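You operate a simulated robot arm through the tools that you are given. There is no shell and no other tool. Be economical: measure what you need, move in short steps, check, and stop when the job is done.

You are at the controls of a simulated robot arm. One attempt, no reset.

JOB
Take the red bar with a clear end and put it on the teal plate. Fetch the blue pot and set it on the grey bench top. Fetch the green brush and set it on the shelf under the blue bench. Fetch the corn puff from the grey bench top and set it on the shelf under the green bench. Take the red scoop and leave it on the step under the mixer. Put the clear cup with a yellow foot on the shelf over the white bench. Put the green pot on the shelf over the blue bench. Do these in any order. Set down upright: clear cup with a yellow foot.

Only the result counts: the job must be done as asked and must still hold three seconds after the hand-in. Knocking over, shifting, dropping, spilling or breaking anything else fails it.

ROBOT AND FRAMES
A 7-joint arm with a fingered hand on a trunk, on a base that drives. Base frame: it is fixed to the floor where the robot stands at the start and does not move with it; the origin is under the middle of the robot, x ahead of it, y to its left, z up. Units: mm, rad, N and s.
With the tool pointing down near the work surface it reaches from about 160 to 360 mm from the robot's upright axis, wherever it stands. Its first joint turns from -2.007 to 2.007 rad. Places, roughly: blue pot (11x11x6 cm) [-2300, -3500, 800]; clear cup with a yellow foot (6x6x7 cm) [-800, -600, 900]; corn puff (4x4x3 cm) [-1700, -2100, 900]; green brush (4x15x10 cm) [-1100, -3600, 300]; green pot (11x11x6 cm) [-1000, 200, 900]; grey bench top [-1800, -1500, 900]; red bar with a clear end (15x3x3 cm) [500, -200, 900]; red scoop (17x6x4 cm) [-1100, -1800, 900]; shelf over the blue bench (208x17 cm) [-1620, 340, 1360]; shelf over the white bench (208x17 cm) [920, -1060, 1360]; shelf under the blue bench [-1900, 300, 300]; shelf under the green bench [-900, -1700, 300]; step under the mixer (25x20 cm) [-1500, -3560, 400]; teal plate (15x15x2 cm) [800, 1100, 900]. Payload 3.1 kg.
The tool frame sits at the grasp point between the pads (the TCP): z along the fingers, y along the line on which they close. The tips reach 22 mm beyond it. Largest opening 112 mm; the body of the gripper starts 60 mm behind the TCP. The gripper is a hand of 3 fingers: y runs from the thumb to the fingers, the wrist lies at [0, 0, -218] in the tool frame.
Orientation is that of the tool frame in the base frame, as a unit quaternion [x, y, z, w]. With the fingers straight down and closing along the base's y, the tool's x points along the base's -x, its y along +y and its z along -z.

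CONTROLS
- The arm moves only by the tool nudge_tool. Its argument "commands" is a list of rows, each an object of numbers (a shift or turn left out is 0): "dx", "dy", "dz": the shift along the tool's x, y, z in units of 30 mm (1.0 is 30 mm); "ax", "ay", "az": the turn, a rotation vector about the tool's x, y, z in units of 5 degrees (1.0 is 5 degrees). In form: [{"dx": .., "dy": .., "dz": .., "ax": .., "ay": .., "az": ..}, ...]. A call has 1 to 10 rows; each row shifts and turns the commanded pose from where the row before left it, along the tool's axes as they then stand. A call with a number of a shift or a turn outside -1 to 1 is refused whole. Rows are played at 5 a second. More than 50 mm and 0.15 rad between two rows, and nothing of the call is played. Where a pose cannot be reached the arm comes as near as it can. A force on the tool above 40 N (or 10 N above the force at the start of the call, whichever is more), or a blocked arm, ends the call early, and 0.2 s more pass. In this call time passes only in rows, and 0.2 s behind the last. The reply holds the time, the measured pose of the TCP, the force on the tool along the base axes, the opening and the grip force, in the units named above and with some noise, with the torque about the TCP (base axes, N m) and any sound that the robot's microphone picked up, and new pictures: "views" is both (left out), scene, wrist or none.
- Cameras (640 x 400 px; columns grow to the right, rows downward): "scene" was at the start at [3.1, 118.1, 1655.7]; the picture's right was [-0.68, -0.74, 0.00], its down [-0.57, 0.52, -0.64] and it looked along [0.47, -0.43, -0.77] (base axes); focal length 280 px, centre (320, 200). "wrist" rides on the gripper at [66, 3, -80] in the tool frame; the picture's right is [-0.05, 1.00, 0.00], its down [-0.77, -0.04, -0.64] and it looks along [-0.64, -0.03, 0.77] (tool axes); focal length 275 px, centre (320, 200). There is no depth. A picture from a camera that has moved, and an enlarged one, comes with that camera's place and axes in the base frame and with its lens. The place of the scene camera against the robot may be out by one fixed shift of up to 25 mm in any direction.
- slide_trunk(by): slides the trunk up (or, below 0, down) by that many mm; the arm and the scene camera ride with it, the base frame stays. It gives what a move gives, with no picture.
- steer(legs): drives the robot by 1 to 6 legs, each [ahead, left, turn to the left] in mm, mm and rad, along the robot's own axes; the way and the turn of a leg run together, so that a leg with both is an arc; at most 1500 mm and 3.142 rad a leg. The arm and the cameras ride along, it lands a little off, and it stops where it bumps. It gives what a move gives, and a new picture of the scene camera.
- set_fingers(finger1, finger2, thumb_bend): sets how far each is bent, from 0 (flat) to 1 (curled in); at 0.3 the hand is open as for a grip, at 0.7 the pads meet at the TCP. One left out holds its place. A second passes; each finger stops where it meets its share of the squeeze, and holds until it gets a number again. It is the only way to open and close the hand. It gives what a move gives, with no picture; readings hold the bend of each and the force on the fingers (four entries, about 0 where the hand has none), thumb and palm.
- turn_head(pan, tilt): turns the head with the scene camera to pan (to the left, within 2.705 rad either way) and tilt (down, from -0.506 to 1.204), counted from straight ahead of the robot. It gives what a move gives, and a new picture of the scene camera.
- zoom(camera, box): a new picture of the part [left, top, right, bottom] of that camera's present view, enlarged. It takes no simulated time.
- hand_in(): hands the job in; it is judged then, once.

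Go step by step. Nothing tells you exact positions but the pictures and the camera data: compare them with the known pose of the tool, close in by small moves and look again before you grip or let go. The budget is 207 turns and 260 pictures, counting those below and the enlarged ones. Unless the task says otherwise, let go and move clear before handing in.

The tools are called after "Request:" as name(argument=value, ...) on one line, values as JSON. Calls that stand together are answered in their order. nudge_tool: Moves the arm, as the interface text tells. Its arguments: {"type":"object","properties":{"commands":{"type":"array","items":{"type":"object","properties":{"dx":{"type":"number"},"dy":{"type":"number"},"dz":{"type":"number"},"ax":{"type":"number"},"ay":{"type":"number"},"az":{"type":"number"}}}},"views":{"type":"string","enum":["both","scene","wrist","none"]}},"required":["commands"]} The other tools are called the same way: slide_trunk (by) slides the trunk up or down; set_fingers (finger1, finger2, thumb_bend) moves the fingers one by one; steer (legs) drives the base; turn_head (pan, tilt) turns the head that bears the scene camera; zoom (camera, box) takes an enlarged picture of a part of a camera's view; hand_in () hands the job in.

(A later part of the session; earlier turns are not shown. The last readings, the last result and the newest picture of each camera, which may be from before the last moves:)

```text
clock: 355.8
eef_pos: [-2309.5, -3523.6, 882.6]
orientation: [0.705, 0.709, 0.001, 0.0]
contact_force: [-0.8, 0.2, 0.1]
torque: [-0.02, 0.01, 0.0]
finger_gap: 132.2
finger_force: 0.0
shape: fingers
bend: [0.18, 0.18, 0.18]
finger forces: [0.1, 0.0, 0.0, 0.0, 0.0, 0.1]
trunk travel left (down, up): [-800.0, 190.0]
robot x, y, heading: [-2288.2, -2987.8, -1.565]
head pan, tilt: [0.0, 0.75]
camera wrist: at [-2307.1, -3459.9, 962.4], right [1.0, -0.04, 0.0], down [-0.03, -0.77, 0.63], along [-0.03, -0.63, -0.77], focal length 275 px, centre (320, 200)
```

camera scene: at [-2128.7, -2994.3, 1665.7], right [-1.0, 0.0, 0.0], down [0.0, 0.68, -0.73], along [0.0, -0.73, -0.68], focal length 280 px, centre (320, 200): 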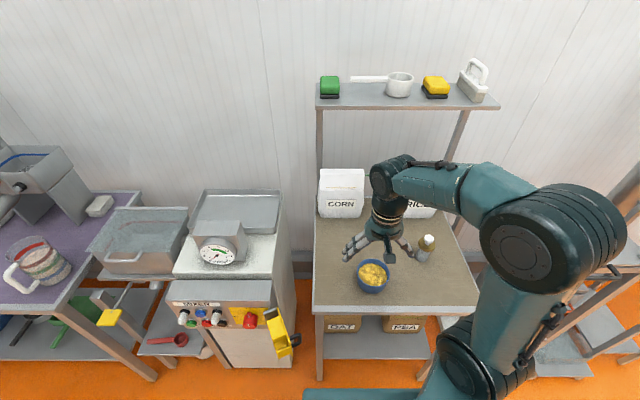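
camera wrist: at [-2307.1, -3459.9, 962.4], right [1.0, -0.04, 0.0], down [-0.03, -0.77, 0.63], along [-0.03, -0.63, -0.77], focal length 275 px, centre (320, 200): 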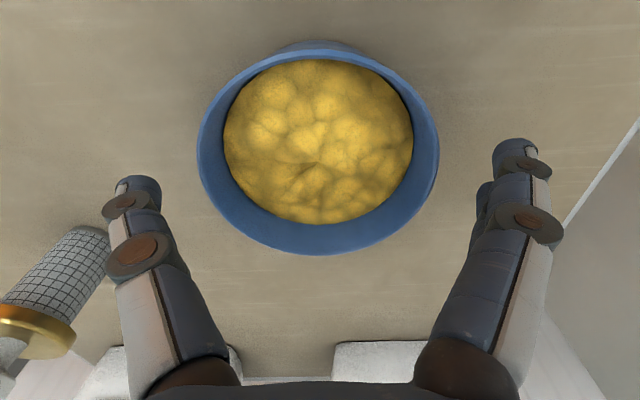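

The pot is centred. I lower 50 mm around it and close gently.

Request:
nudge_tool(commands=[{"dy": -0.08, "dz": 0.55}, {"dz": 0.55}, {"dz": 0.5}], views="none")

Request:
set_fingers(finger1=0.38, finger2=0.38, thumb_bend=0.38)

Request:
zoom(camera="wrist", box=[0, 0, 640, 400])

```text
clock: 356.6
eef_pos: [-2312.7, -3522.8, 837.6]
orientation: [0.704, 0.71, 0.0, 0.001]
contact_force: [0.4, -2.4, 11.0]
torque: [0.02, -0.01, -0.05]
finger_gap: 135.0
finger_force: 4.9
shape: fingers
bend: [0.18, 0.17, 0.14]
finger forces: [0.5, 4.3, 0.0, 0.0, 4.2, 0.0]
trunk travel left (down, up): [-800.0, 190.0]
robot x, y, heading: [-2290.7, -2989.6, -1.569]
head pan, tilt: [0.0, 0.75]
```

```text
clock: 357.6
eef_pos: [-2313.0, -3523.9, 837.9]
orientation: [0.705, 0.71, 0.0, 0.001]
contact_force: [2.5, -5.3, 21.8]
torque: [0.02, -0.36, -0.19]
finger_gap: 120.8
finger_force: 30.2
shape: fingers
bend: [0.34, 0.32, 0.33]
finger forces: [13.8, 19.2, 0.0, 0.0, 27.6, 0.0]
trunk travel left (down, up): [-800.0, 190.0]
robot x, y, heading: [-2288.1, -2987.0, -1.566]
head pan, tilt: [0.0, 0.75]
```

```text
1.00 times, centred on (320, 200) of wrist (not enlarged: the box is as wide or as high as the picture)
camera zoom: at [-2309.5, -3458.3, 917.5], right [1.0, -0.04, 0.0], down [-0.03, -0.77, 0.64], along [-0.03, -0.64, -0.77], focal length 275 px, centre (320, 200)
```

zoom: 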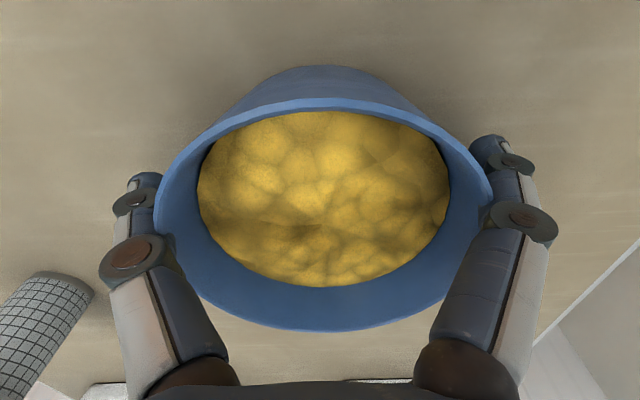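

The pot is gripped just under its rim. I lift slowly and check that it stays level.

Request:
nudge_tool(commands=[{"dz": -0.3}, {"dz": -0.4}, {"dz": -0.5}], views="both")

```text
clock: 358.4
eef_pos: [-2312.6, -3524.2, 873.6]
orientation: [0.705, 0.709, 0.001, -0.002]
contact_force: [0.7, -0.5, -1.1]
torque: [0.04, -0.03, 0.02]
finger_gap: 119.9
finger_force: 25.6
shape: fingers
bend: [0.34, 0.32, 0.33]
finger forces: [11.4, 14.7, 0.1, 0.0, 25.0, 0.0]
trunk travel left (down, up): [-800.0, 190.0]
robot x, y, heading: [-2287.5, -2986.5, -1.563]
head pan, tilt: [0.0, 0.75]
camera scene: at [-2128.7, -2994.0, 1665.6], right [-1.0, 0.0, 0.0], down [0.0, 0.68, -0.73], along [0.0, -0.73, -0.68], focal length 280 px, centre (320, 200)
camera wrist: at [-2309.8, -3458.8, 953.0], right [1.0, -0.04, 0.0], down [-0.03, -0.77, 0.63], along [-0.03, -0.63, -0.77], focal length 275 px, centre (320, 200)
```

scene: 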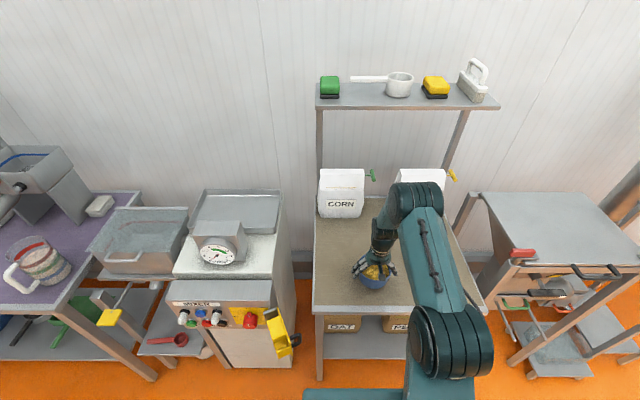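
wrist: 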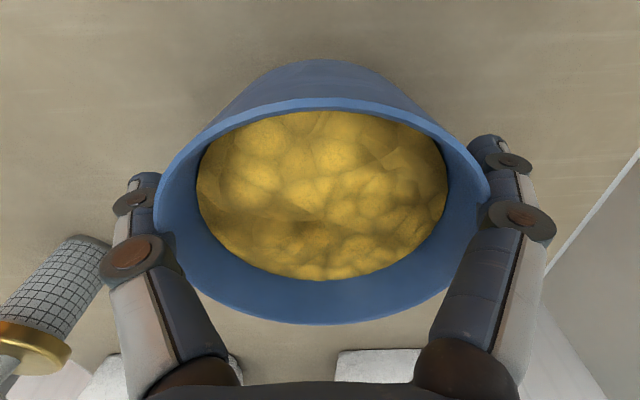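

The pot rides level. I raise it, draw it in, and drive round to the west side of the grey bench to find a free spot on its top.

Request:
nudge_tool(commands=[{"dz": -0.8}, {"dz": -0.8, "dx": 0.4}, {"dz": -0.8, "dx": 0.5}, {"dz": -0.8, "dx": 0.5}, {"dz": -0.8, "dx": 0.5}, {"dz": -0.8, "dx": 0.5}, {"dz": -0.8, "dx": 0.5}, {"dz": -0.8, "dx": 0.5}, {"dz": -0.8, "dx": 0.5}, {"dz": -0.8, "dx": 0.5}], views="none")

Request:
steer(legs=[[-150, 0, 0], [0, -480, 0], [-1250, 0, 0], [0, 0, 1.571]])

```text
clock: 360.6
eef_pos: [-2315.8, -3389.0, 1116.1]
orientation: [0.704, 0.71, 0.001, 0.0]
contact_force: [0.4, 0.5, -1.0]
torque: [0.02, 0.03, 0.01]
finger_gap: 119.0
finger_force: 23.9
shape: fingers
bend: [0.34, 0.32, 0.33]
finger forces: [10.7, 14.2, 0.0, 0.0, 23.9, 0.0]
trunk travel left (down, up): [-800.0, 190.0]
robot x, y, heading: [-2284.0, -2984.2, -1.568]
head pan, tilt: [0.0, 0.75]
```

```text
clock: 374.1
eef_pos: [-2386.3, -1623.4, 1114.1]
orientation: [0.003, 1.0, 0.0, -0.001]
contact_force: [0.7, -0.3, -0.2]
torque: [-0.02, 0.04, 0.02]
finger_gap: 119.0
finger_force: 23.6
shape: fingers
bend: [0.34, 0.32, 0.33]
finger forces: [10.4, 13.9, 0.0, 0.0, 23.1, 0.1]
trunk travel left (down, up): [-800.0, 190.0]
robot x, y, heading: [-2794.3, -1591.6, -0.011]
head pan, tilt: [0.0, 0.75]
camera scene: at [-2758.3, -1421.6, 1665.7], right [-0.01, -1.0, 0.0], down [-0.68, 0.0, -0.73], along [0.73, -0.01, -0.68], focal length 280 px, centre (320, 200)
```

scene: 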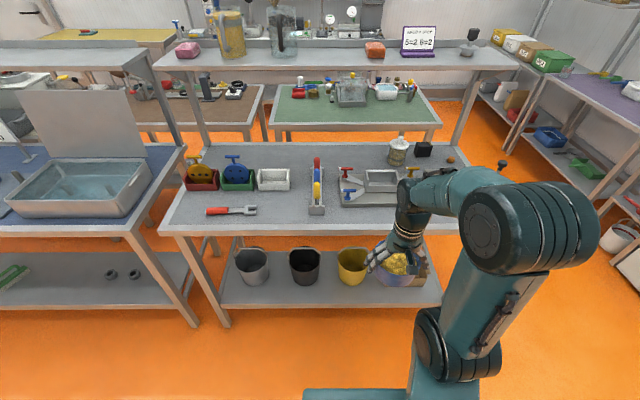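

I see a free spot on the grey bench top between the red scraper and the upright holder, at about [-1970,-1290]. I drive up to it and look from the wrist.

Request:
steer(legs=[[0, 330, 0.011], [300, 0, 0]])

Request:
nudge_tool(commands=[{"dx": -0.5}], views="wrist")

```text
clock: 378.0
eef_pos: [-2084.9, -1281.9, 1114.7]
orientation: [-0.003, 1.0, 0.0, -0.001]
contact_force: [0.2, -0.1, -0.8]
torque: [-0.02, 0.0, 0.0]
finger_gap: 118.8
finger_force: 23.9
shape: fingers
bend: [0.34, 0.32, 0.33]
finger forces: [10.4, 13.7, 0.0, 0.0, 23.1, 0.0]
trunk travel left (down, up): [-800.0, 190.0]
robot x, y, heading: [-2492.3, -1252.3, 0.004]
head pan, tilt: [0.0, 0.75]
camera scene: at [-2458.4, -1084.8, 1665.6], right [0.0, -1.0, 0.0], down [-0.68, 0.0, -0.73], along [0.73, 0.0, -0.68], focal length 280 px, centre (320, 200)
```

scene: 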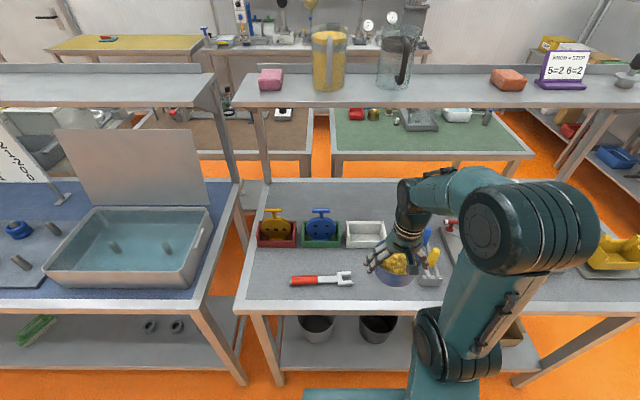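

```text
clock: 378.4
eef_pos: [-2069.9, -1282.1, 1113.7]
orientation: [-0.004, 1.0, 0.0, -0.001]
contact_force: [0.3, -0.3, -0.3]
torque: [-0.01, 0.02, -0.04]
finger_gap: 118.8
finger_force: 23.7
shape: fingers
bend: [0.34, 0.32, 0.33]
finger forces: [10.4, 13.8, 0.1, 0.0, 23.1, 0.1]
trunk travel left (down, up): [-800.0, 190.0]
robot x, y, heading: [-2484.8, -1256.1, 0.0]
head pan, tilt: [0.0, 0.75]
camera wrist: at [-2135.5, -1280.5, 1194.1], right [0.04, 1.0, 0.0], down [0.77, -0.03, 0.63], along [0.63, -0.03, -0.77], focal length 275 px, centre (320, 200)
```

wrist: 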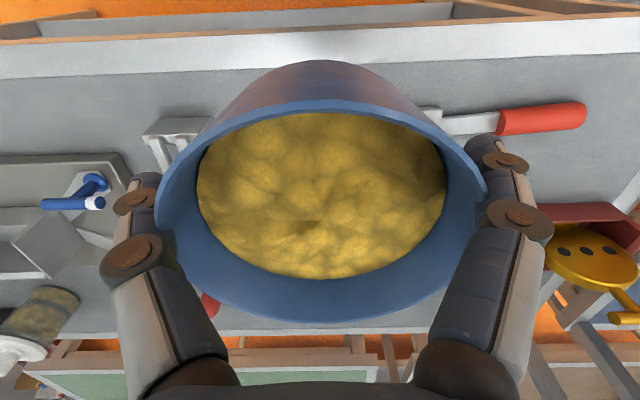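

The gap runs from y≈-1417 to -1166, so its middle is y≈-1290. I move over it and lower to 30 mm above the bench.

Request:
nudge_tool(commands=[{"dx": -0.8, "dy": -0.09}, {"dx": -0.8, "dy": -0.09}, {"dx": -0.8, "dy": -0.09}, {"dx": -0.77, "dz": 0.5}, {"dz": 1}, {"dz": 1}, {"dz": 1}, {"dz": 0.7}], views="both")

Request:
zoom(camera="scene", box=[280, 180, 480, 320])

```text
clock: 380.2
eef_pos: [-1975.6, -1290.2, 987.5]
orientation: [-0.004, 1.0, 0.0, -0.001]
contact_force: [0.7, 0.5, -1.5]
torque: [-0.02, 0.0, -0.01]
finger_gap: 118.5
finger_force: 23.5
shape: fingers
bend: [0.34, 0.32, 0.33]
finger forces: [10.1, 13.6, 0.1, 0.0, 22.6, 0.1]
trunk travel left (down, up): [-800.0, 190.0]
robot x, y, heading: [-2483.6, -1254.6, 0.007]
head pan, tilt: [0.0, 0.75]
camera scene: at [-2458.2, -1084.9, 1665.7], right [0.0, -1.0, 0.0], down [-0.68, 0.0, -0.73], along [0.73, 0.0, -0.68], focal length 280 px, centre (320, 200)
camera wrist: at [-2041.7, -1288.7, 1067.5], right [0.04, 1.0, 0.0], down [0.77, -0.03, 0.63], along [0.63, -0.03, -0.77], focal length 275 px, centre (320, 200)
```

scene: 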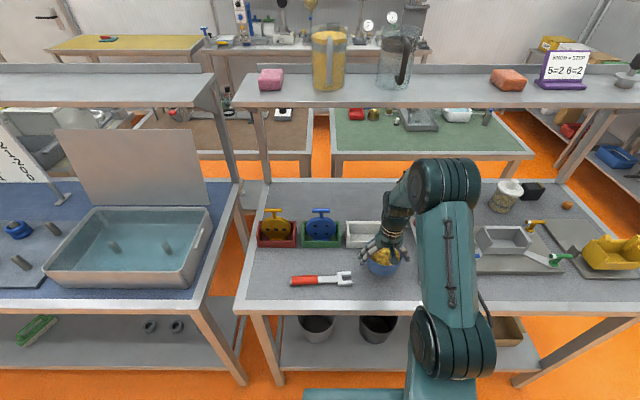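
wrist: 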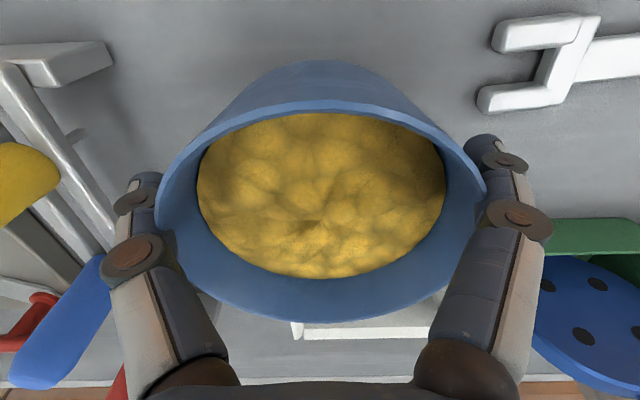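

```text
2.86 times, centred on (380, 250) of scene
camera zoom: at [-2458.2, -1084.9, 1665.7], right [0.0, -1.0, 0.0], down [-0.68, 0.0, -0.73], along [0.73, 0.0, -0.68], focal length 800 px, centre (149, 57)
```

zoom: 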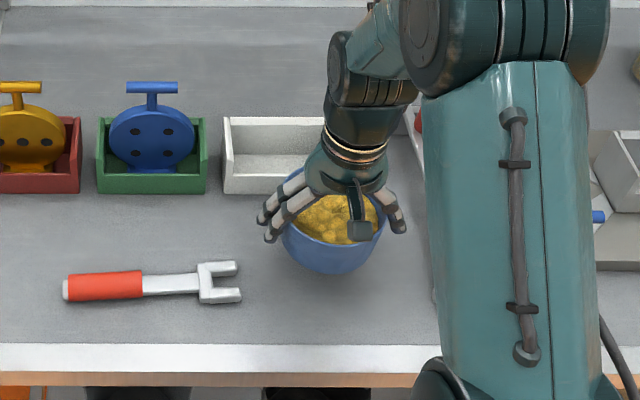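

The pot hangs over the clear patch, with the holder, scraper and white box all clear. I lower until it touches.

Request:
nudge_tool(commands=[{"dz": 0.4}, {"dz": 0.3}, {"dz": 0.2}, {"dz": 0.2}, {"dz": 0.2}, {"dz": 0.2}, {"dz": 0.2}], views="none")

Request:
zoom(camera="scene", box=[280, 180, 480, 320])

```text
clock: 381.8
eef_pos: [-1975.8, -1289.9, 939.7]
orientation: [-0.003, 1.0, 0.0, 0.002]
contact_force: [2.8, -1.2, 26.0]
torque: [0.34, -0.01, 0.01]
finger_gap: 118.9
finger_force: 28.7
shape: fingers
bend: [0.34, 0.32, 0.34]
finger forces: [12.2, 17.3, 0.0, 0.1, 27.3, 0.0]
trunk travel left (down, up): [-800.0, 190.0]
robot x, y, heading: [-2487.0, -1253.9, 0.009]
head pan, tilt: [0.0, 0.75]
```

```text
2.86 times, centred on (380, 250) of scene
camera zoom: at [-2462.0, -1085.1, 1666.3], right [0.0, -1.0, 0.0], down [-0.68, 0.0, -0.73], along [0.73, 0.0, -0.68], focal length 800 px, centre (149, 57)
```

zoom: 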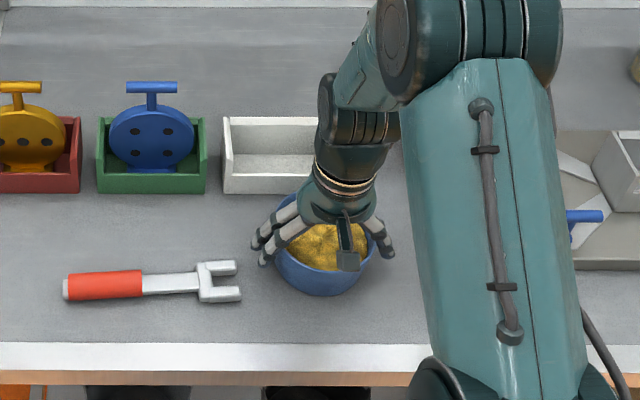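

The pot stands on the grey bench. I ease up, open wide, and rise.

Request:
nudge_tool(commands=[{"dz": -0.07}], views="none")

Request:
set_fingers(finger1=0.17, finger2=0.17, thumb_bend=0.17)

Request:
nudge_tool(commands=[{"dz": -0.4}, {"dz": -0.6}, {"dz": -1}, {"dz": -1}, {"dz": -1}, {"dz": -1}], views="none")

Request:
zoom(camera="scene", box=[280, 180, 480, 320])

```text
clock: 382.2
eef_pos: [-1975.7, -1289.0, 938.7]
orientation: [-0.004, 1.0, 0.0, -0.001]
contact_force: [5.0, -0.1, 16.9]
torque: [0.31, 0.03, -0.03]
finger_gap: 118.8
finger_force: 25.0
shape: fingers
bend: [0.34, 0.32, 0.34]
finger forces: [10.7, 16.4, 0.1, 0.1, 23.7, 0.0]
trunk travel left (down, up): [-800.0, 190.0]
robot x, y, heading: [-2490.7, -1256.1, 0.004]
head pan, tilt: [0.0, 0.75]
```

```text
clock: 383.2
eef_pos: [-1975.4, -1289.2, 939.5]
orientation: [-0.004, 1.0, 0.0, -0.002]
contact_force: [-0.2, 0.1, 5.0]
torque: [-0.02, -0.03, -0.03]
finger_gap: 135.1
finger_force: 2.0
shape: fingers
bend: [0.17, 0.16, 0.14]
finger forces: [0.1, 2.5, 0.0, 0.1, 2.7, 0.1]
trunk travel left (down, up): [-800.0, 190.0]
robot x, y, heading: [-2490.8, -1254.1, 0.002]
head pan, tilt: [0.0, 0.75]
```

```text
clock: 384.6
eef_pos: [-1977.0, -1288.5, 1090.3]
orientation: [-0.003, 1.0, 0.0, -0.002]
contact_force: [0.6, 0.3, 0.6]
torque: [0.0, 0.0, -0.01]
finger_gap: 133.7
finger_force: 0.0
shape: fingers
bend: [0.17, 0.17, 0.17]
finger forces: [0.0, 0.0, 0.0, 0.0, 0.0, 0.0]
trunk travel left (down, up): [-800.0, 190.0]
robot x, y, heading: [-2486.6, -1252.9, 0.005]
head pan, tilt: [0.0, 0.75]
```

```text
2.86 times, centred on (380, 250) of scene
camera zoom: at [-2459.7, -1084.8, 1665.6], right [0.0, -1.0, 0.0], down [-0.68, 0.0, -0.73], along [0.73, 0.0, -0.68], focal length 800 px, centre (149, 57)
```

zoom: 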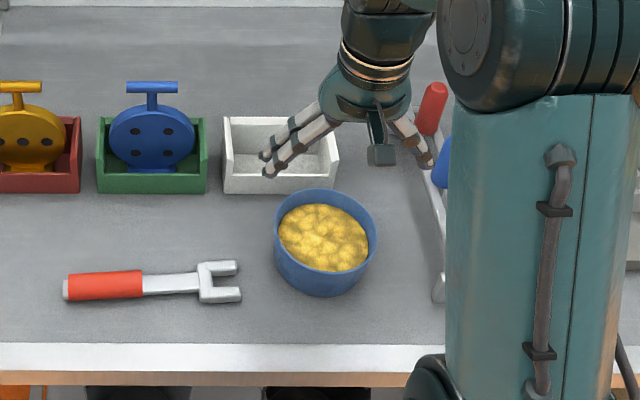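

The blue pot stands on the grey bench top. Last is the corn puff at about [-1675,-2040]: I draw in, pitch the hand 45° (the overhead shelf is near), and drive to the bench's south end, facing north.

Request:
nudge_tool(commands=[{"dx": 0.9}, {"dx": 0.9}, {"dx": 0.9}, {"dx": 0.6}], views="none")

Request:
steer(legs=[[-300, 0, 0], [0, -1360, 0], [1130, 0, 0], [0, 0, 1.571]])

Request:
set_fingers(finger1=0.42, finger2=0.42, thumb_bend=0.42)

Request:
nudge_tool(commands=[{"ay": -1}, {"ay": -1}, {"ay": -1}, {"ay": -1}, {"ay": -1}, {"ay": -1}, {"ay": -1}, {"ay": -1}, {"ay": -1}], views="both")

```text
clock: 385.6
eef_pos: [-2073.7, -1289.8, 1090.3]
orientation: [-0.004, 1.0, 0.0, -0.001]
contact_force: [0.6, 0.2, -0.1]
torque: [0.0, 0.0, 0.02]
finger_gap: 134.1
finger_force: 0.0
shape: fingers
bend: [0.17, 0.17, 0.17]
finger forces: [0.0, 0.0, 0.0, 0.0, 0.0, 0.1]
trunk travel left (down, up): [-800.0, 190.0]
robot x, y, heading: [-2487.4, -1253.8, 0.007]
head pan, tilt: [0.0, 0.75]
```

```text
clock: 403.2
eef_pos: [-1641.9, -2194.3, 1089.9]
orientation: [0.719, -0.695, 0.001, 0.002]
contact_force: [0.0, 0.0, -0.3]
torque: [-0.02, -0.01, -0.01]
finger_gap: 133.9
finger_force: 0.0
shape: fingers
bend: [0.17, 0.17, 0.17]
finger forces: [0.1, 0.1, 0.0, 0.1, 0.1, 0.1]
trunk travel left (down, up): [-800.0, 190.0]
robot x, y, heading: [-1666.0, -2608.4, 1.597]
head pan, tilt: [0.0, 0.75]
camera scene: at [-1811.4, -2574.2, 1665.7], right [1.0, 0.03, 0.0], down [0.02, -0.68, -0.73], along [-0.02, 0.73, -0.68], focal length 280 px, centre (320, 200)
```

scene: 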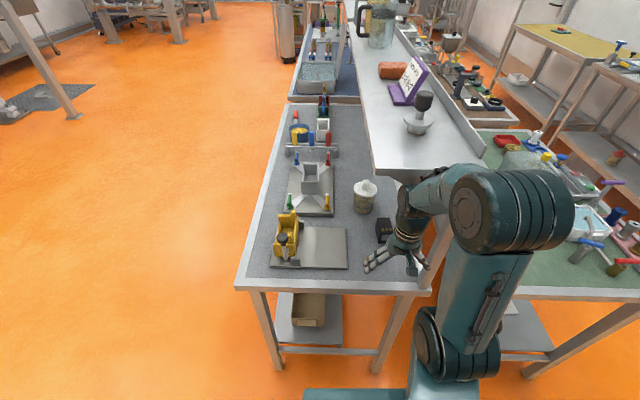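

```text
clock: 404.2
eef_pos: [-1642.5, -2194.7, 1090.1]
orientation: [0.719, -0.695, 0.001, 0.001]
contact_force: [0.1, -0.1, -0.3]
torque: [-0.02, 0.0, 0.03]
finger_gap: 78.9
finger_force: 0.1
shape: fingers
bend: [0.42, 0.42, 0.42]
finger forces: [0.0, 0.0, 0.0, 0.1, 0.1, 0.1]
trunk travel left (down, up): [-800.0, 190.0]
robot x, y, heading: [-1664.1, -2611.3, 1.598]
head pan, tilt: [0.0, 0.75]
```

```text
clock: 406.2
eef_pos: [-1640.7, -2195.5, 1090.4]
orientation: [0.665, -0.642, -0.274, -0.265]
contact_force: [-0.5, 0.0, 0.3]
torque: [-0.01, -0.01, 0.01]
finger_gap: 78.6
finger_force: 0.0
shape: fingers
bend: [0.42, 0.42, 0.42]
finger forces: [0.0, 0.0, 0.0, 0.0, 0.0, 0.1]
trunk travel left (down, up): [-800.0, 190.0]
robot x, y, heading: [-1663.0, -2611.2, 1.603]
head pan, tilt: [0.0, 0.75]
camera scene: at [-1811.5, -2574.1, 1665.7], right [1.0, 0.03, 0.0], down [0.02, -0.68, -0.73], along [-0.02, 0.73, -0.68], focal length 280 px, centre (320, 200)
camera wrist: at [-1640.8, -2299.9, 1098.9], right [-1.0, 0.0, 0.03], down [0.03, 0.1, 0.99], along [-0.01, 1.0, -0.1], focal length 275 px, centre (320, 200)
```

scene: 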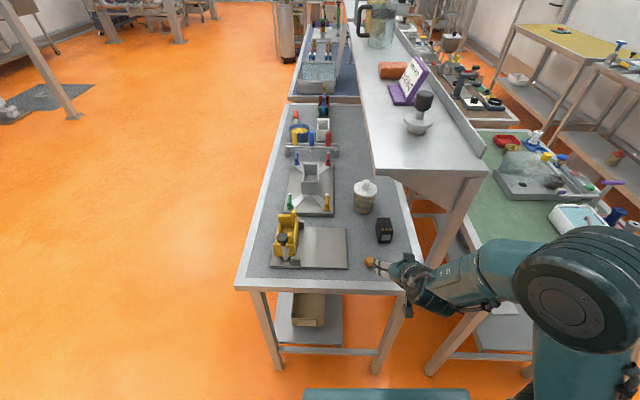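
wrist: 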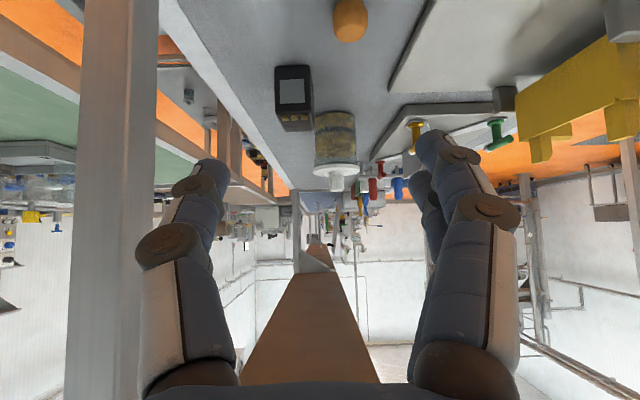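

The puff reads about [-1673,-2062] on the bench, in front of the shelf post. I come down toward it to just short of it and look.

Request:
nudge_tool(commands=[{"dx": 0.19, "dy": 0.18, "dz": 0.84}, {"dx": 0.19, "dy": 0.18, "dz": 0.84}, {"dx": 0.19, "dy": 0.18, "dz": 0.84}, {"dx": 0.19, "dy": 0.18, "dz": 0.84}, {"dx": 0.19, "dy": 0.18, "dz": 0.84}, {"dx": 0.19, "dy": 0.18, "dz": 0.84}], views="both")

```text
clock: 407.6
eef_pos: [-1678.3, -2113.0, 957.0]
orientation: [0.665, -0.642, -0.275, -0.265]
contact_force: [0.5, -0.4, 0.0]
torque: [0.01, 0.02, 0.02]
finger_gap: 78.6
finger_force: 0.2
shape: fingers
bend: [0.42, 0.42, 0.42]
finger forces: [0.0, 0.1, 0.1, 0.1, 0.1, 0.0]
trunk travel left (down, up): [-800.0, 190.0]
robot x, y, heading: [-1664.5, -2610.1, 1.601]
head pan, tilt: [0.0, 0.75]
camera scene: at [-1811.8, -2572.8, 1665.6], right [1.0, 0.03, 0.0], down [0.02, -0.68, -0.73], along [-0.02, 0.73, -0.68], focal length 280 px, centre (320, 200)
camera wrist: at [-1676.4, -2218.5, 966.7], right [-1.0, 0.0, 0.03], down [0.03, 0.1, 0.99], along [0.0, 0.99, -0.1], focal length 275 px, centre (320, 200)
```

scene: 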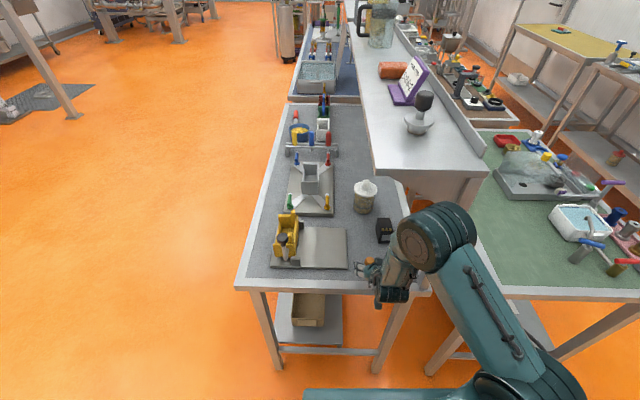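
wrist: 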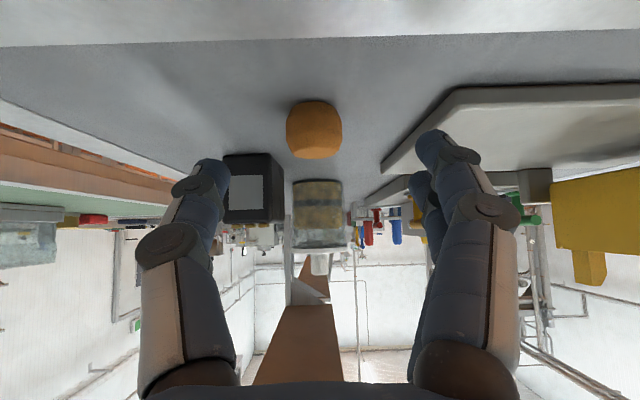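

The puff is at about [-1672,-2044], its middle near z=903. I advance so the fingertips straddle it.

Request:
nudge_tool(commands=[{"dx": -0.16, "dy": -0.15, "dz": 0.72}, {"dx": -0.16, "dz": 0.72}, {"dx": -0.16, "dz": 0.7}], views="wrist")

```text
clock: 408.4
eef_pos: [-1673.1, -2059.0, 926.6]
orientation: [0.662, -0.642, -0.278, -0.268]
contact_force: [2.4, -1.5, 19.2]
torque: [0.06, 0.99, 0.03]
finger_gap: 82.3
finger_force: 9.2
shape: fingers
bend: [0.41, 0.42, 0.42]
finger forces: [19.2, 0.1, 0.0, 0.0, 0.0, 0.1]
trunk travel left (down, up): [-800.0, 190.0]
robot x, y, heading: [-1662.9, -2607.6, 1.606]
head pan, tilt: [0.0, 0.75]
camera wrist: at [-1672.5, -2164.4, 935.3], right [-1.0, 0.0, 0.04], down [0.04, 0.09, 1.0], along [0.0, 1.0, -0.09], focal length 275 px, centre (320, 200)
```

wrist: 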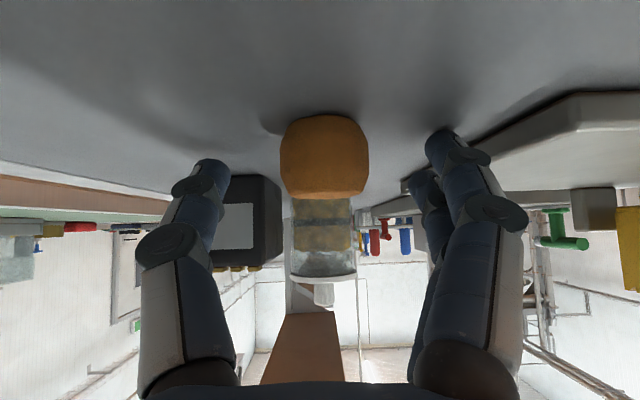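

The lower finger touched the bench; the puff is right between the tips. I lift 4 mm and close gently.

Request:
nudge_tool(commands=[{"dx": -0.12, "dz": -0.12}], views="none")

Request:
set_fingers(finger1=0.54, finger2=0.54, thumb_bend=0.54)

Request:
set_fingers(finger1=0.57, finger2=0.57, thumb_bend=0.57)

Request:
zoom(camera="wrist", box=[160, 60, 480, 260])

```text
clock: 408.8
eef_pos: [-1675.5, -2058.2, 927.7]
orientation: [0.666, -0.642, -0.273, -0.265]
contact_force: [-1.1, 0.1, 1.6]
torque: [0.0, 0.07, 0.0]
finger_gap: 80.9
finger_force: 1.1
shape: fingers
bend: [0.41, 0.42, 0.42]
finger forces: [1.5, 0.0, 0.0, 0.0, 0.0, 0.0]
trunk travel left (down, up): [-800.0, 190.0]
robot x, y, heading: [-1667.9, -2612.9, 1.604]
head pan, tilt: [0.0, 0.75]
```

```text
clock: 409.8
eef_pos: [-1674.2, -2058.2, 929.4]
orientation: [0.665, -0.641, -0.275, -0.265]
contact_force: [-1.3, -1.0, 4.2]
torque: [0.03, 0.19, 0.05]
finger_gap: 48.9
finger_force: 2.2
shape: fingers
bend: [0.51, 0.54, 0.54]
finger forces: [4.3, 0.1, 0.0, 0.0, 0.0, 0.1]
trunk travel left (down, up): [-800.0, 190.0]
robot x, y, heading: [-1663.6, -2609.4, 1.603]
head pan, tilt: [0.0, 0.75]
```

```text
clock: 410.8
eef_pos: [-1674.1, -2057.6, 930.3]
orientation: [0.665, -0.642, -0.275, -0.265]
contact_force: [-2.1, 0.2, 4.6]
torque: [0.0, 0.18, 0.02]
finger_gap: 42.9
finger_force: 2.6
shape: fingers
bend: [0.53, 0.56, 0.56]
finger forces: [4.5, 0.0, 0.0, 0.1, 0.1, 0.1]
trunk travel left (down, up): [-800.0, 190.0]
robot x, y, heading: [-1663.4, -2606.9, 1.602]
head pan, tilt: [0.0, 0.75]
```

```text
2.00 times, centred on (320, 160) of wrist
camera zoom: at [-1673.4, -2164.1, 938.4], right [-1.0, 0.0, 0.03], down [0.03, 0.1, 0.99], along [0.0, 1.0, -0.1], focal length 551 px, centre (320, 280)
```

zoom: 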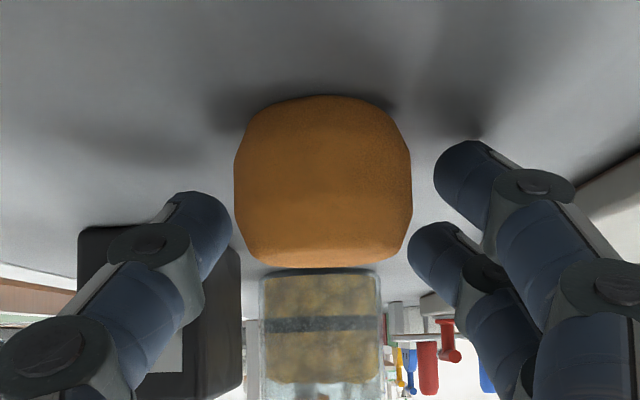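

The tips flank the puff. I close a little more.

Request:
set_fingers(finger1=0.6, finger2=0.6, thumb_bend=0.6)

Request:
set_fingers(finger1=0.63, finger2=0.63, thumb_bend=0.63)

Request:
zoom(camera="wrist", box=[160, 60, 480, 260])

```text
clock: 411.8
eef_pos: [-1674.4, -2058.7, 928.4]
orientation: [0.665, -0.642, -0.275, -0.266]
contact_force: [-0.6, 0.9, 1.5]
torque: [-0.02, 0.05, 0.01]
finger_gap: 28.8
finger_force: 1.0
shape: fingers
bend: [0.59, 0.6, 0.6]
finger forces: [1.3, 0.0, 0.0, 0.1, 0.0, 0.1]
trunk travel left (down, up): [-800.0, 190.0]
robot x, y, heading: [-1666.4, -2609.9, 1.602]
head pan, tilt: [0.0, 0.75]
```

```text
clock: 412.8
eef_pos: [-1674.2, -2059.2, 927.5]
orientation: [0.665, -0.642, -0.275, -0.265]
contact_force: [-1.1, 1.0, 0.1]
torque: [0.01, 0.02, 0.03]
finger_gap: 19.8
finger_force: 0.1
shape: fingers
bend: [0.63, 0.63, 0.63]
finger forces: [0.0, 0.0, 0.0, 0.0, 0.0, 0.1]
trunk travel left (down, up): [-800.0, 190.0]
robot x, y, heading: [-1667.6, -2606.4, 1.603]
head pan, tilt: [0.0, 0.75]
```

```text
2.00 times, centred on (320, 160) of wrist
camera zoom: at [-1673.2, -2163.6, 938.1], right [-1.0, 0.0, 0.03], down [0.03, 0.1, 0.99], along [0.0, 1.0, -0.1], focal length 551 px, centre (320, 280)
```

zoom: 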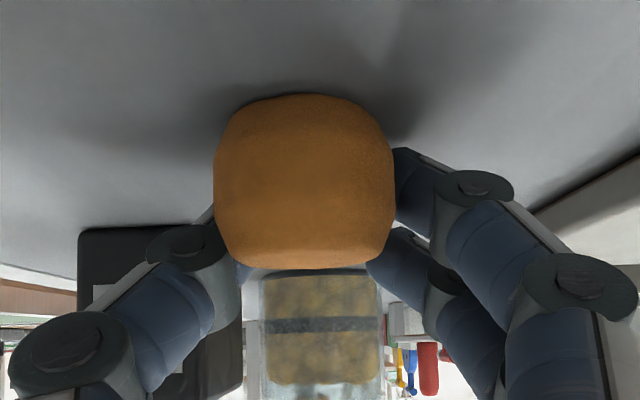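

The tips are curling beyond the puff, so it will be caged like the bar. I close on.

Request:
set_fingers(finger1=0.67, finger2=0.67, thumb_bend=0.67)

Request:
zoom(camera="wrist", box=[160, 60, 480, 260])

```text
clock: 413.8
eef_pos: [-1673.5, -2058.0, 927.6]
orientation: [0.665, -0.642, -0.275, -0.266]
contact_force: [0.5, 0.5, 0.0]
torque: [-0.01, 0.02, 0.02]
finger_gap: 9.5
finger_force: 0.1
shape: fingers
bend: [0.67, 0.67, 0.67]
finger forces: [0.0, 0.0, 0.1, 0.0, 0.0, 0.0]
trunk travel left (down, up): [-800.0, 190.0]
robot x, y, heading: [-1662.0, -2610.8, 1.6]
head pan, tilt: [0.0, 0.75]
```

```text
2.00 times, centred on (320, 160) of wrist
camera zoom: at [-1673.2, -2163.6, 938.1], right [-1.0, 0.0, 0.03], down [0.03, 0.1, 0.99], along [0.0, 1.0, -0.1], focal length 551 px, centre (320, 280)
```

zoom: 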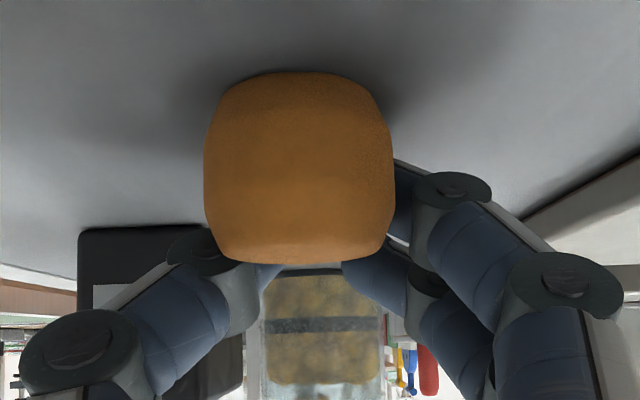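

The puff lies too far beyond the tips at this pitch and is only being raked. I open, back up, and turn the hand nearly vertical so the fingers can reach lower around it.

Request:
set_fingers(finger1=0.42, finger2=0.42, thumb_bend=0.42)

Request:
nudge_tool(commands=[{"dx": -0.1, "dz": -0.8}, {"dx": -0.1, "dz": -0.8}, {"dx": -0.1, "dz": -0.8}, {"dx": -0.1, "dz": -0.8}], views="none")

Request:
nudge_tool(commands=[{"ay": 1}, {"ay": 1}, {"ay": 1}, {"ay": 1}, {"ay": 1}, {"ay": 1}, {"ay": 1}], views="both")

```text
clock: 414.8
eef_pos: [-1673.8, -2058.3, 929.7]
orientation: [0.665, -0.642, -0.275, -0.265]
contact_force: [-0.6, -0.9, -0.4]
torque: [-0.03, 0.0, 0.01]
finger_gap: 77.2
finger_force: 0.1
shape: fingers
bend: [0.42, 0.42, 0.42]
finger forces: [0.0, 0.0, 0.0, 0.0, 0.0, 0.0]
trunk travel left (down, up): [-800.0, 190.0]
robot x, y, heading: [-1659.2, -2611.9, 1.605]
head pan, tilt: [0.0, 0.75]
```

```text
clock: 415.8
eef_pos: [-1672.0, -2119.4, 1004.3]
orientation: [0.665, -0.642, -0.275, -0.266]
contact_force: [-0.3, 0.7, -1.0]
torque: [-0.03, -0.01, -0.01]
finger_gap: 77.2
finger_force: 0.1
shape: fingers
bend: [0.42, 0.42, 0.42]
finger forces: [0.0, 0.0, 0.1, 0.0, 0.1, 0.0]
trunk travel left (down, up): [-800.0, 190.0]
robot x, y, heading: [-1666.2, -2609.8, 1.6]
head pan, tilt: [0.0, 0.75]
```

```text
clock: 417.4
eef_pos: [-1674.9, -2108.0, 1006.1]
orientation: [0.714, -0.685, -0.113, -0.093]
contact_force: [0.1, 0.3, -0.4]
torque: [-0.02, 0.01, 0.01]
finger_gap: 77.7
finger_force: 0.1
shape: fingers
bend: [0.42, 0.42, 0.42]
finger forces: [0.1, 0.0, 0.1, 0.0, 0.0, 0.0]
out of reach, approached as far as the arm can: row 6, 7
trunk travel left (down, up): [-800.0, 190.0]
robot x, y, heading: [-1666.8, -2612.5, 1.6]
head pan, tilt: [0.0, 0.75]
camera scene: at [-1811.9, -2574.6, 1665.6], right [1.0, 0.03, 0.0], down [0.02, -0.68, -0.73], along [-0.02, 0.73, -0.68], focal length 280 px, centre (320, 200)
camera wrist: at [-1671.7, -2196.4, 1062.8], right [-1.0, 0.0, 0.04], down [0.03, 0.56, 0.83], along [-0.02, 0.83, -0.56], focal length 275 px, centre (320, 200)
```

scene: 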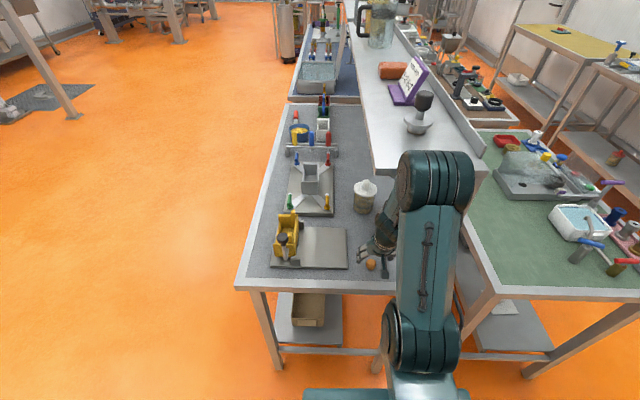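
wrist: 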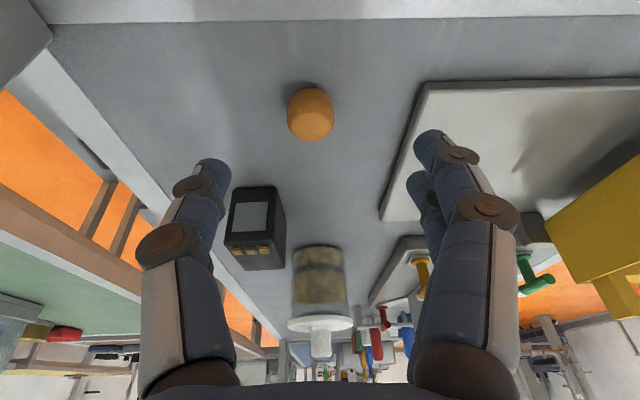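

The hand is at about 16° from vertical now, but the elbow is close to the overhead shelf's end. I back the robot 100 mm so the arm works lower and straighter, then reach forward to the puff.

Request:
steer(legs=[[-100, 0, -0.03]])

Request:
nudge_tool(commands=[{"dx": -0.7, "dz": 0.65}, {"dx": -0.7, "dz": 0.65}, {"dx": -0.7, "dz": 0.5}, {"dx": -0.7, "dz": 0.4}], views="both")

```text
clock: 418.5
eef_pos: [-1657.7, -2207.4, 1005.6]
orientation: [0.703, -0.696, -0.112, -0.096]
contact_force: [-0.3, 0.8, -0.3]
torque: [0.03, 0.0, 0.01]
finger_gap: 77.7
finger_force: 0.1
shape: fingers
bend: [0.42, 0.42, 0.42]
finger forces: [0.1, 0.0, 0.1, 0.0, 0.1, 0.0]
trunk travel left (down, up): [-800.0, 190.0]
robot x, y, heading: [-1661.3, -2708.9, 1.573]
head pan, tilt: [0.0, 0.75]
camera scene: at [-1809.1, -2669.9, 1665.7], right [1.0, 0.0, 0.0], down [0.0, -0.68, -0.73], along [0.0, 0.73, -0.68], focal length 280 px, centre (320, 200)
```

scene: 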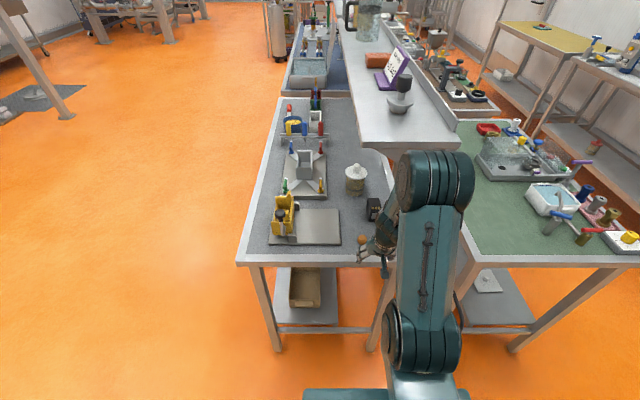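

```text
clock: 419.5
eef_pos: [-1658.1, -2110.9, 965.4]
orientation: [0.703, -0.695, -0.112, -0.095]
contact_force: [-0.2, -0.1, 0.2]
torque: [-0.01, 0.02, 0.03]
finger_gap: 77.2
finger_force: 0.1
shape: fingers
bend: [0.42, 0.42, 0.42]
finger forces: [0.0, 0.0, 0.1, 0.0, 0.1, 0.1]
out of reach, approached as far as the arm can: row 4
trunk travel left (down, up): [-800.0, 190.0]
robot x, y, heading: [-1661.3, -2708.7, 1.57]
head pan, tilt: [0.0, 0.75]
camera scene: at [-1811.6, -2669.6, 1665.4], right [1.0, 0.0, 0.0], down [0.0, -0.68, -0.73], along [0.0, 0.73, -0.68], focal length 280 px, centre (320, 200)
camera wrist: at [-1658.6, -2198.4, 1022.8], right [-1.0, 0.03, 0.04], down [0.05, 0.55, 0.83], along [0.01, 0.83, -0.55], focal length 275 px, centre (320, 200)
```

scene: 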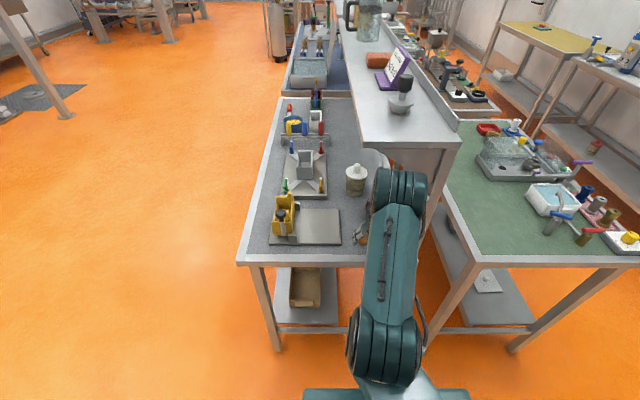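
wrist: 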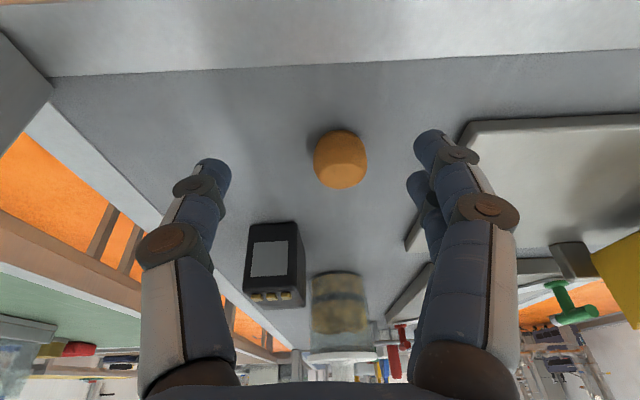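

The arm is at its forward limit, so I drive 45 mm ahead and shift sideways over the puff, then look.

Request:
steer(legs=[[42, 0, 0]])

Request:
nudge_tool(commands=[{"dy": 0.42, "dz": 0.3}, {"dz": 0.3}], views="wrist")

```text
clock: 420.4
eef_pos: [-1657.7, -2070.5, 964.6]
orientation: [0.703, -0.696, -0.113, -0.095]
contact_force: [0.3, 0.3, -0.2]
torque: [0.0, 0.01, 0.01]
finger_gap: 77.4
finger_force: 0.1
shape: fingers
bend: [0.42, 0.42, 0.42]
finger forces: [0.1, 0.0, 0.1, 0.1, 0.1, 0.1]
trunk travel left (down, up): [-800.0, 190.0]
robot x, y, heading: [-1663.9, -2668.0, 1.573]
head pan, tilt: [0.0, 0.75]
camera scene: at [-1809.3, -2628.5, 1665.7], right [1.0, 0.0, 0.0], down [0.0, -0.68, -0.73], along [0.0, 0.73, -0.68], focal length 280 px, centre (320, 200)
```

scene: 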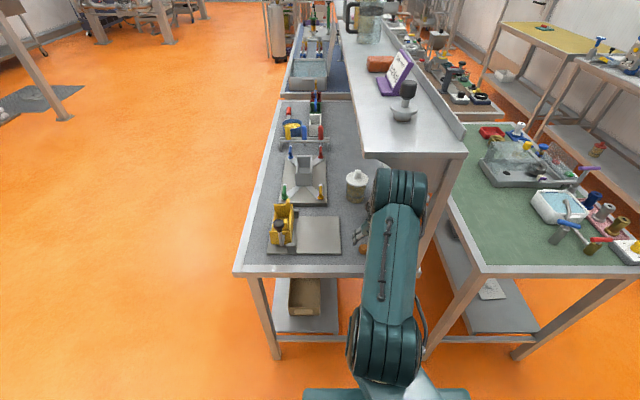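

```text
clock: 421.0
eef_pos: [-1669.9, -2063.7, 947.3]
orientation: [0.703, -0.695, -0.114, -0.095]
contact_force: [-0.9, 0.2, -0.6]
torque: [-0.05, 0.02, -0.01]
finger_gap: 77.5
finger_force: 0.1
shape: fingers
bend: [0.42, 0.42, 0.42]
finger forces: [0.0, 0.0, 0.0, 0.0, 0.0, 0.1]
trunk travel left (down, up): [-800.0, 190.0]
robot x, y, heading: [-1662.3, -2666.7, 1.566]
head pan, tilt: [0.0, 0.75]
camera wrist: at [-1669.7, -2152.1, 1004.6], right [-1.0, 0.03, 0.04], down [0.05, 0.55, 0.83], along [0.0, 0.83, -0.55], focal length 275 px, centre (320, 200)
```

wrist: 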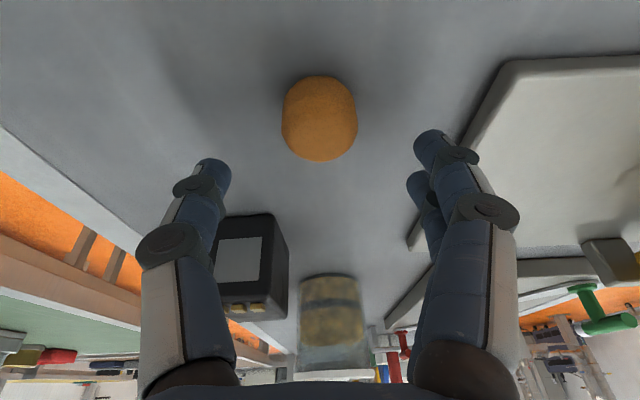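

The puff is centred between the fingers. I lower the last 28 mm and close gently.

Request:
nudge_tool(commands=[{"dx": 0.25, "dz": 0.42}, {"dx": 0.2, "dz": 0.42}], views="none")

Request:
set_fingers(finger1=0.55, finger2=0.55, thumb_bend=0.55)

Request:
zoom(camera="wrist", box=[160, 60, 480, 260])

```text
clock: 421.6
eef_pos: [-1669.8, -2070.2, 927.1]
orientation: [0.702, -0.695, -0.118, -0.101]
contact_force: [0.1, 3.8, 40.1]
torque: [0.04, 0.22, -0.07]
finger_gap: 81.0
finger_force: 19.6
shape: fingers
bend: [0.43, 0.42, 0.42]
finger forces: [22.1, 0.1, 0.1, 0.0, 17.9, 0.0]
trunk travel left (down, up): [-800.0, 190.0]
robot x, y, heading: [-1662.4, -2670.3, 1.572]
head pan, tilt: [0.0, 0.75]
```

```text
clock: 422.2
eef_pos: [-1668.7, -2068.4, 928.3]
orientation: [0.701, -0.695, -0.119, -0.104]
contact_force: [1.0, -1.8, 28.9]
torque: [-0.14, 0.53, 0.11]
finger_gap: 66.4
finger_force: 14.4
shape: fingers
bend: [0.47, 0.55, 0.53]
finger forces: [19.8, 0.0, 0.1, 0.0, 9.6, 0.1]
trunk travel left (down, up): [-800.0, 190.0]
robot x, y, heading: [-1661.5, -2668.1, 1.575]
head pan, tilt: [0.0, 0.75]
stopped: the force on the tool passed its limit at 51 N (the readings are from after the stop); the commanded pose is now the measured one
```

```text
2.00 times, centred on (320, 160) of wrist
camera zoom: at [-1669.4, -2157.1, 982.5], right [-1.0, 0.03, 0.03], down [0.05, 0.53, 0.84], along [0.01, 0.84, -0.53], focal length 551 px, centre (320, 280)
```

zoom: 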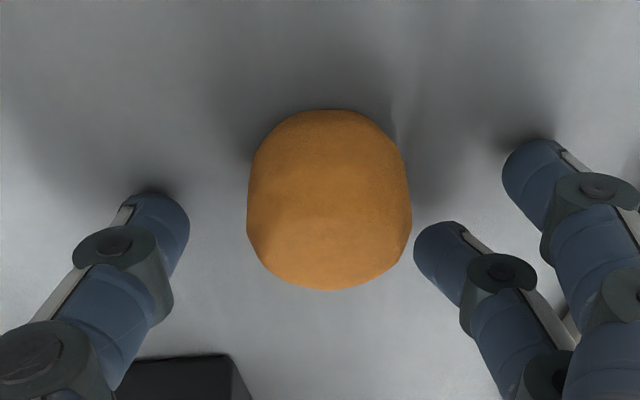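

The tips rest on the bench and the puff is right between them. I ease up 4 mm and close.

Request:
nudge_tool(commands=[{"dx": -0.04, "dz": -0.15}], views="none")

Request:
set_fingers(finger1=0.57, finger2=0.57, thumb_bend=0.57)

Request:
set_fingers(finger1=0.61, finger2=0.61, thumb_bend=0.61)

Request:
zoom(camera="wrist", box=[160, 60, 480, 260])

```text
clock: 422.6
eef_pos: [-1672.0, -2067.8, 928.6]
orientation: [0.701, -0.696, -0.117, -0.101]
contact_force: [-3.1, 1.3, 13.6]
torque: [0.01, 0.41, -0.13]
finger_gap: 59.1
finger_force: 6.8
shape: fingers
bend: [0.47, 0.55, 0.54]
finger forces: [10.1, 0.0, 0.1, 0.1, 3.8, 0.0]
trunk travel left (down, up): [-800.0, 190.0]
robot x, y, heading: [-1663.2, -2668.4, 1.569]
head pan, tilt: [0.0, 0.75]
```

```text
clock: 423.6
eef_pos: [-1669.8, -2068.9, 928.3]
orientation: [0.702, -0.695, -0.117, -0.1]
contact_force: [-2.7, 0.8, 10.8]
torque: [-0.03, 0.52, -0.04]
finger_gap: 53.9
finger_force: 5.0
shape: fingers
bend: [0.48, 0.56, 0.56]
finger forces: [9.7, 0.1, 0.0, 0.1, 0.7, 0.0]
trunk travel left (down, up): [-800.0, 190.0]
robot x, y, heading: [-1664.2, -2670.2, 1.571]
head pan, tilt: [0.0, 0.75]
```

```text
clock: 424.6
eef_pos: [-1670.7, -2068.2, 929.8]
orientation: [0.701, -0.696, -0.116, -0.102]
contact_force: [-5.6, 0.0, 13.9]
torque: [-0.09, 0.7, -0.05]
finger_gap: 39.9
finger_force: 7.2
shape: fingers
bend: [0.54, 0.61, 0.61]
finger forces: [14.3, 0.1, 0.0, 0.0, 0.1, 0.0]
trunk travel left (down, up): [-800.0, 190.0]
robot x, y, heading: [-1660.0, -2667.6, 1.571]
head pan, tilt: [0.0, 0.75]
```

```text
2.00 times, centred on (320, 160) of wrist
camera zoom: at [-1671.2, -2157.2, 984.6], right [-1.0, 0.03, 0.03], down [0.05, 0.54, 0.84], along [0.01, 0.84, -0.54], focal length 551 px, centre (320, 280)
```

zoom: 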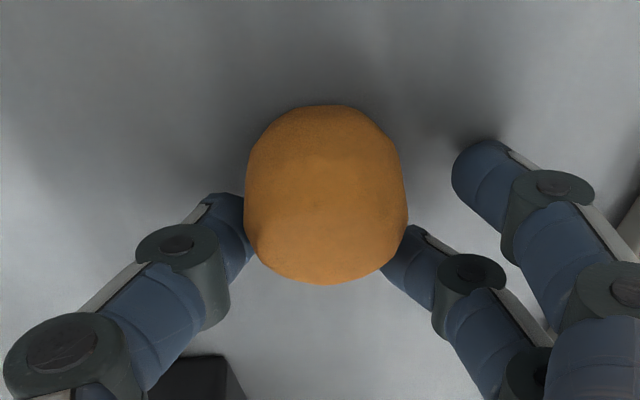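

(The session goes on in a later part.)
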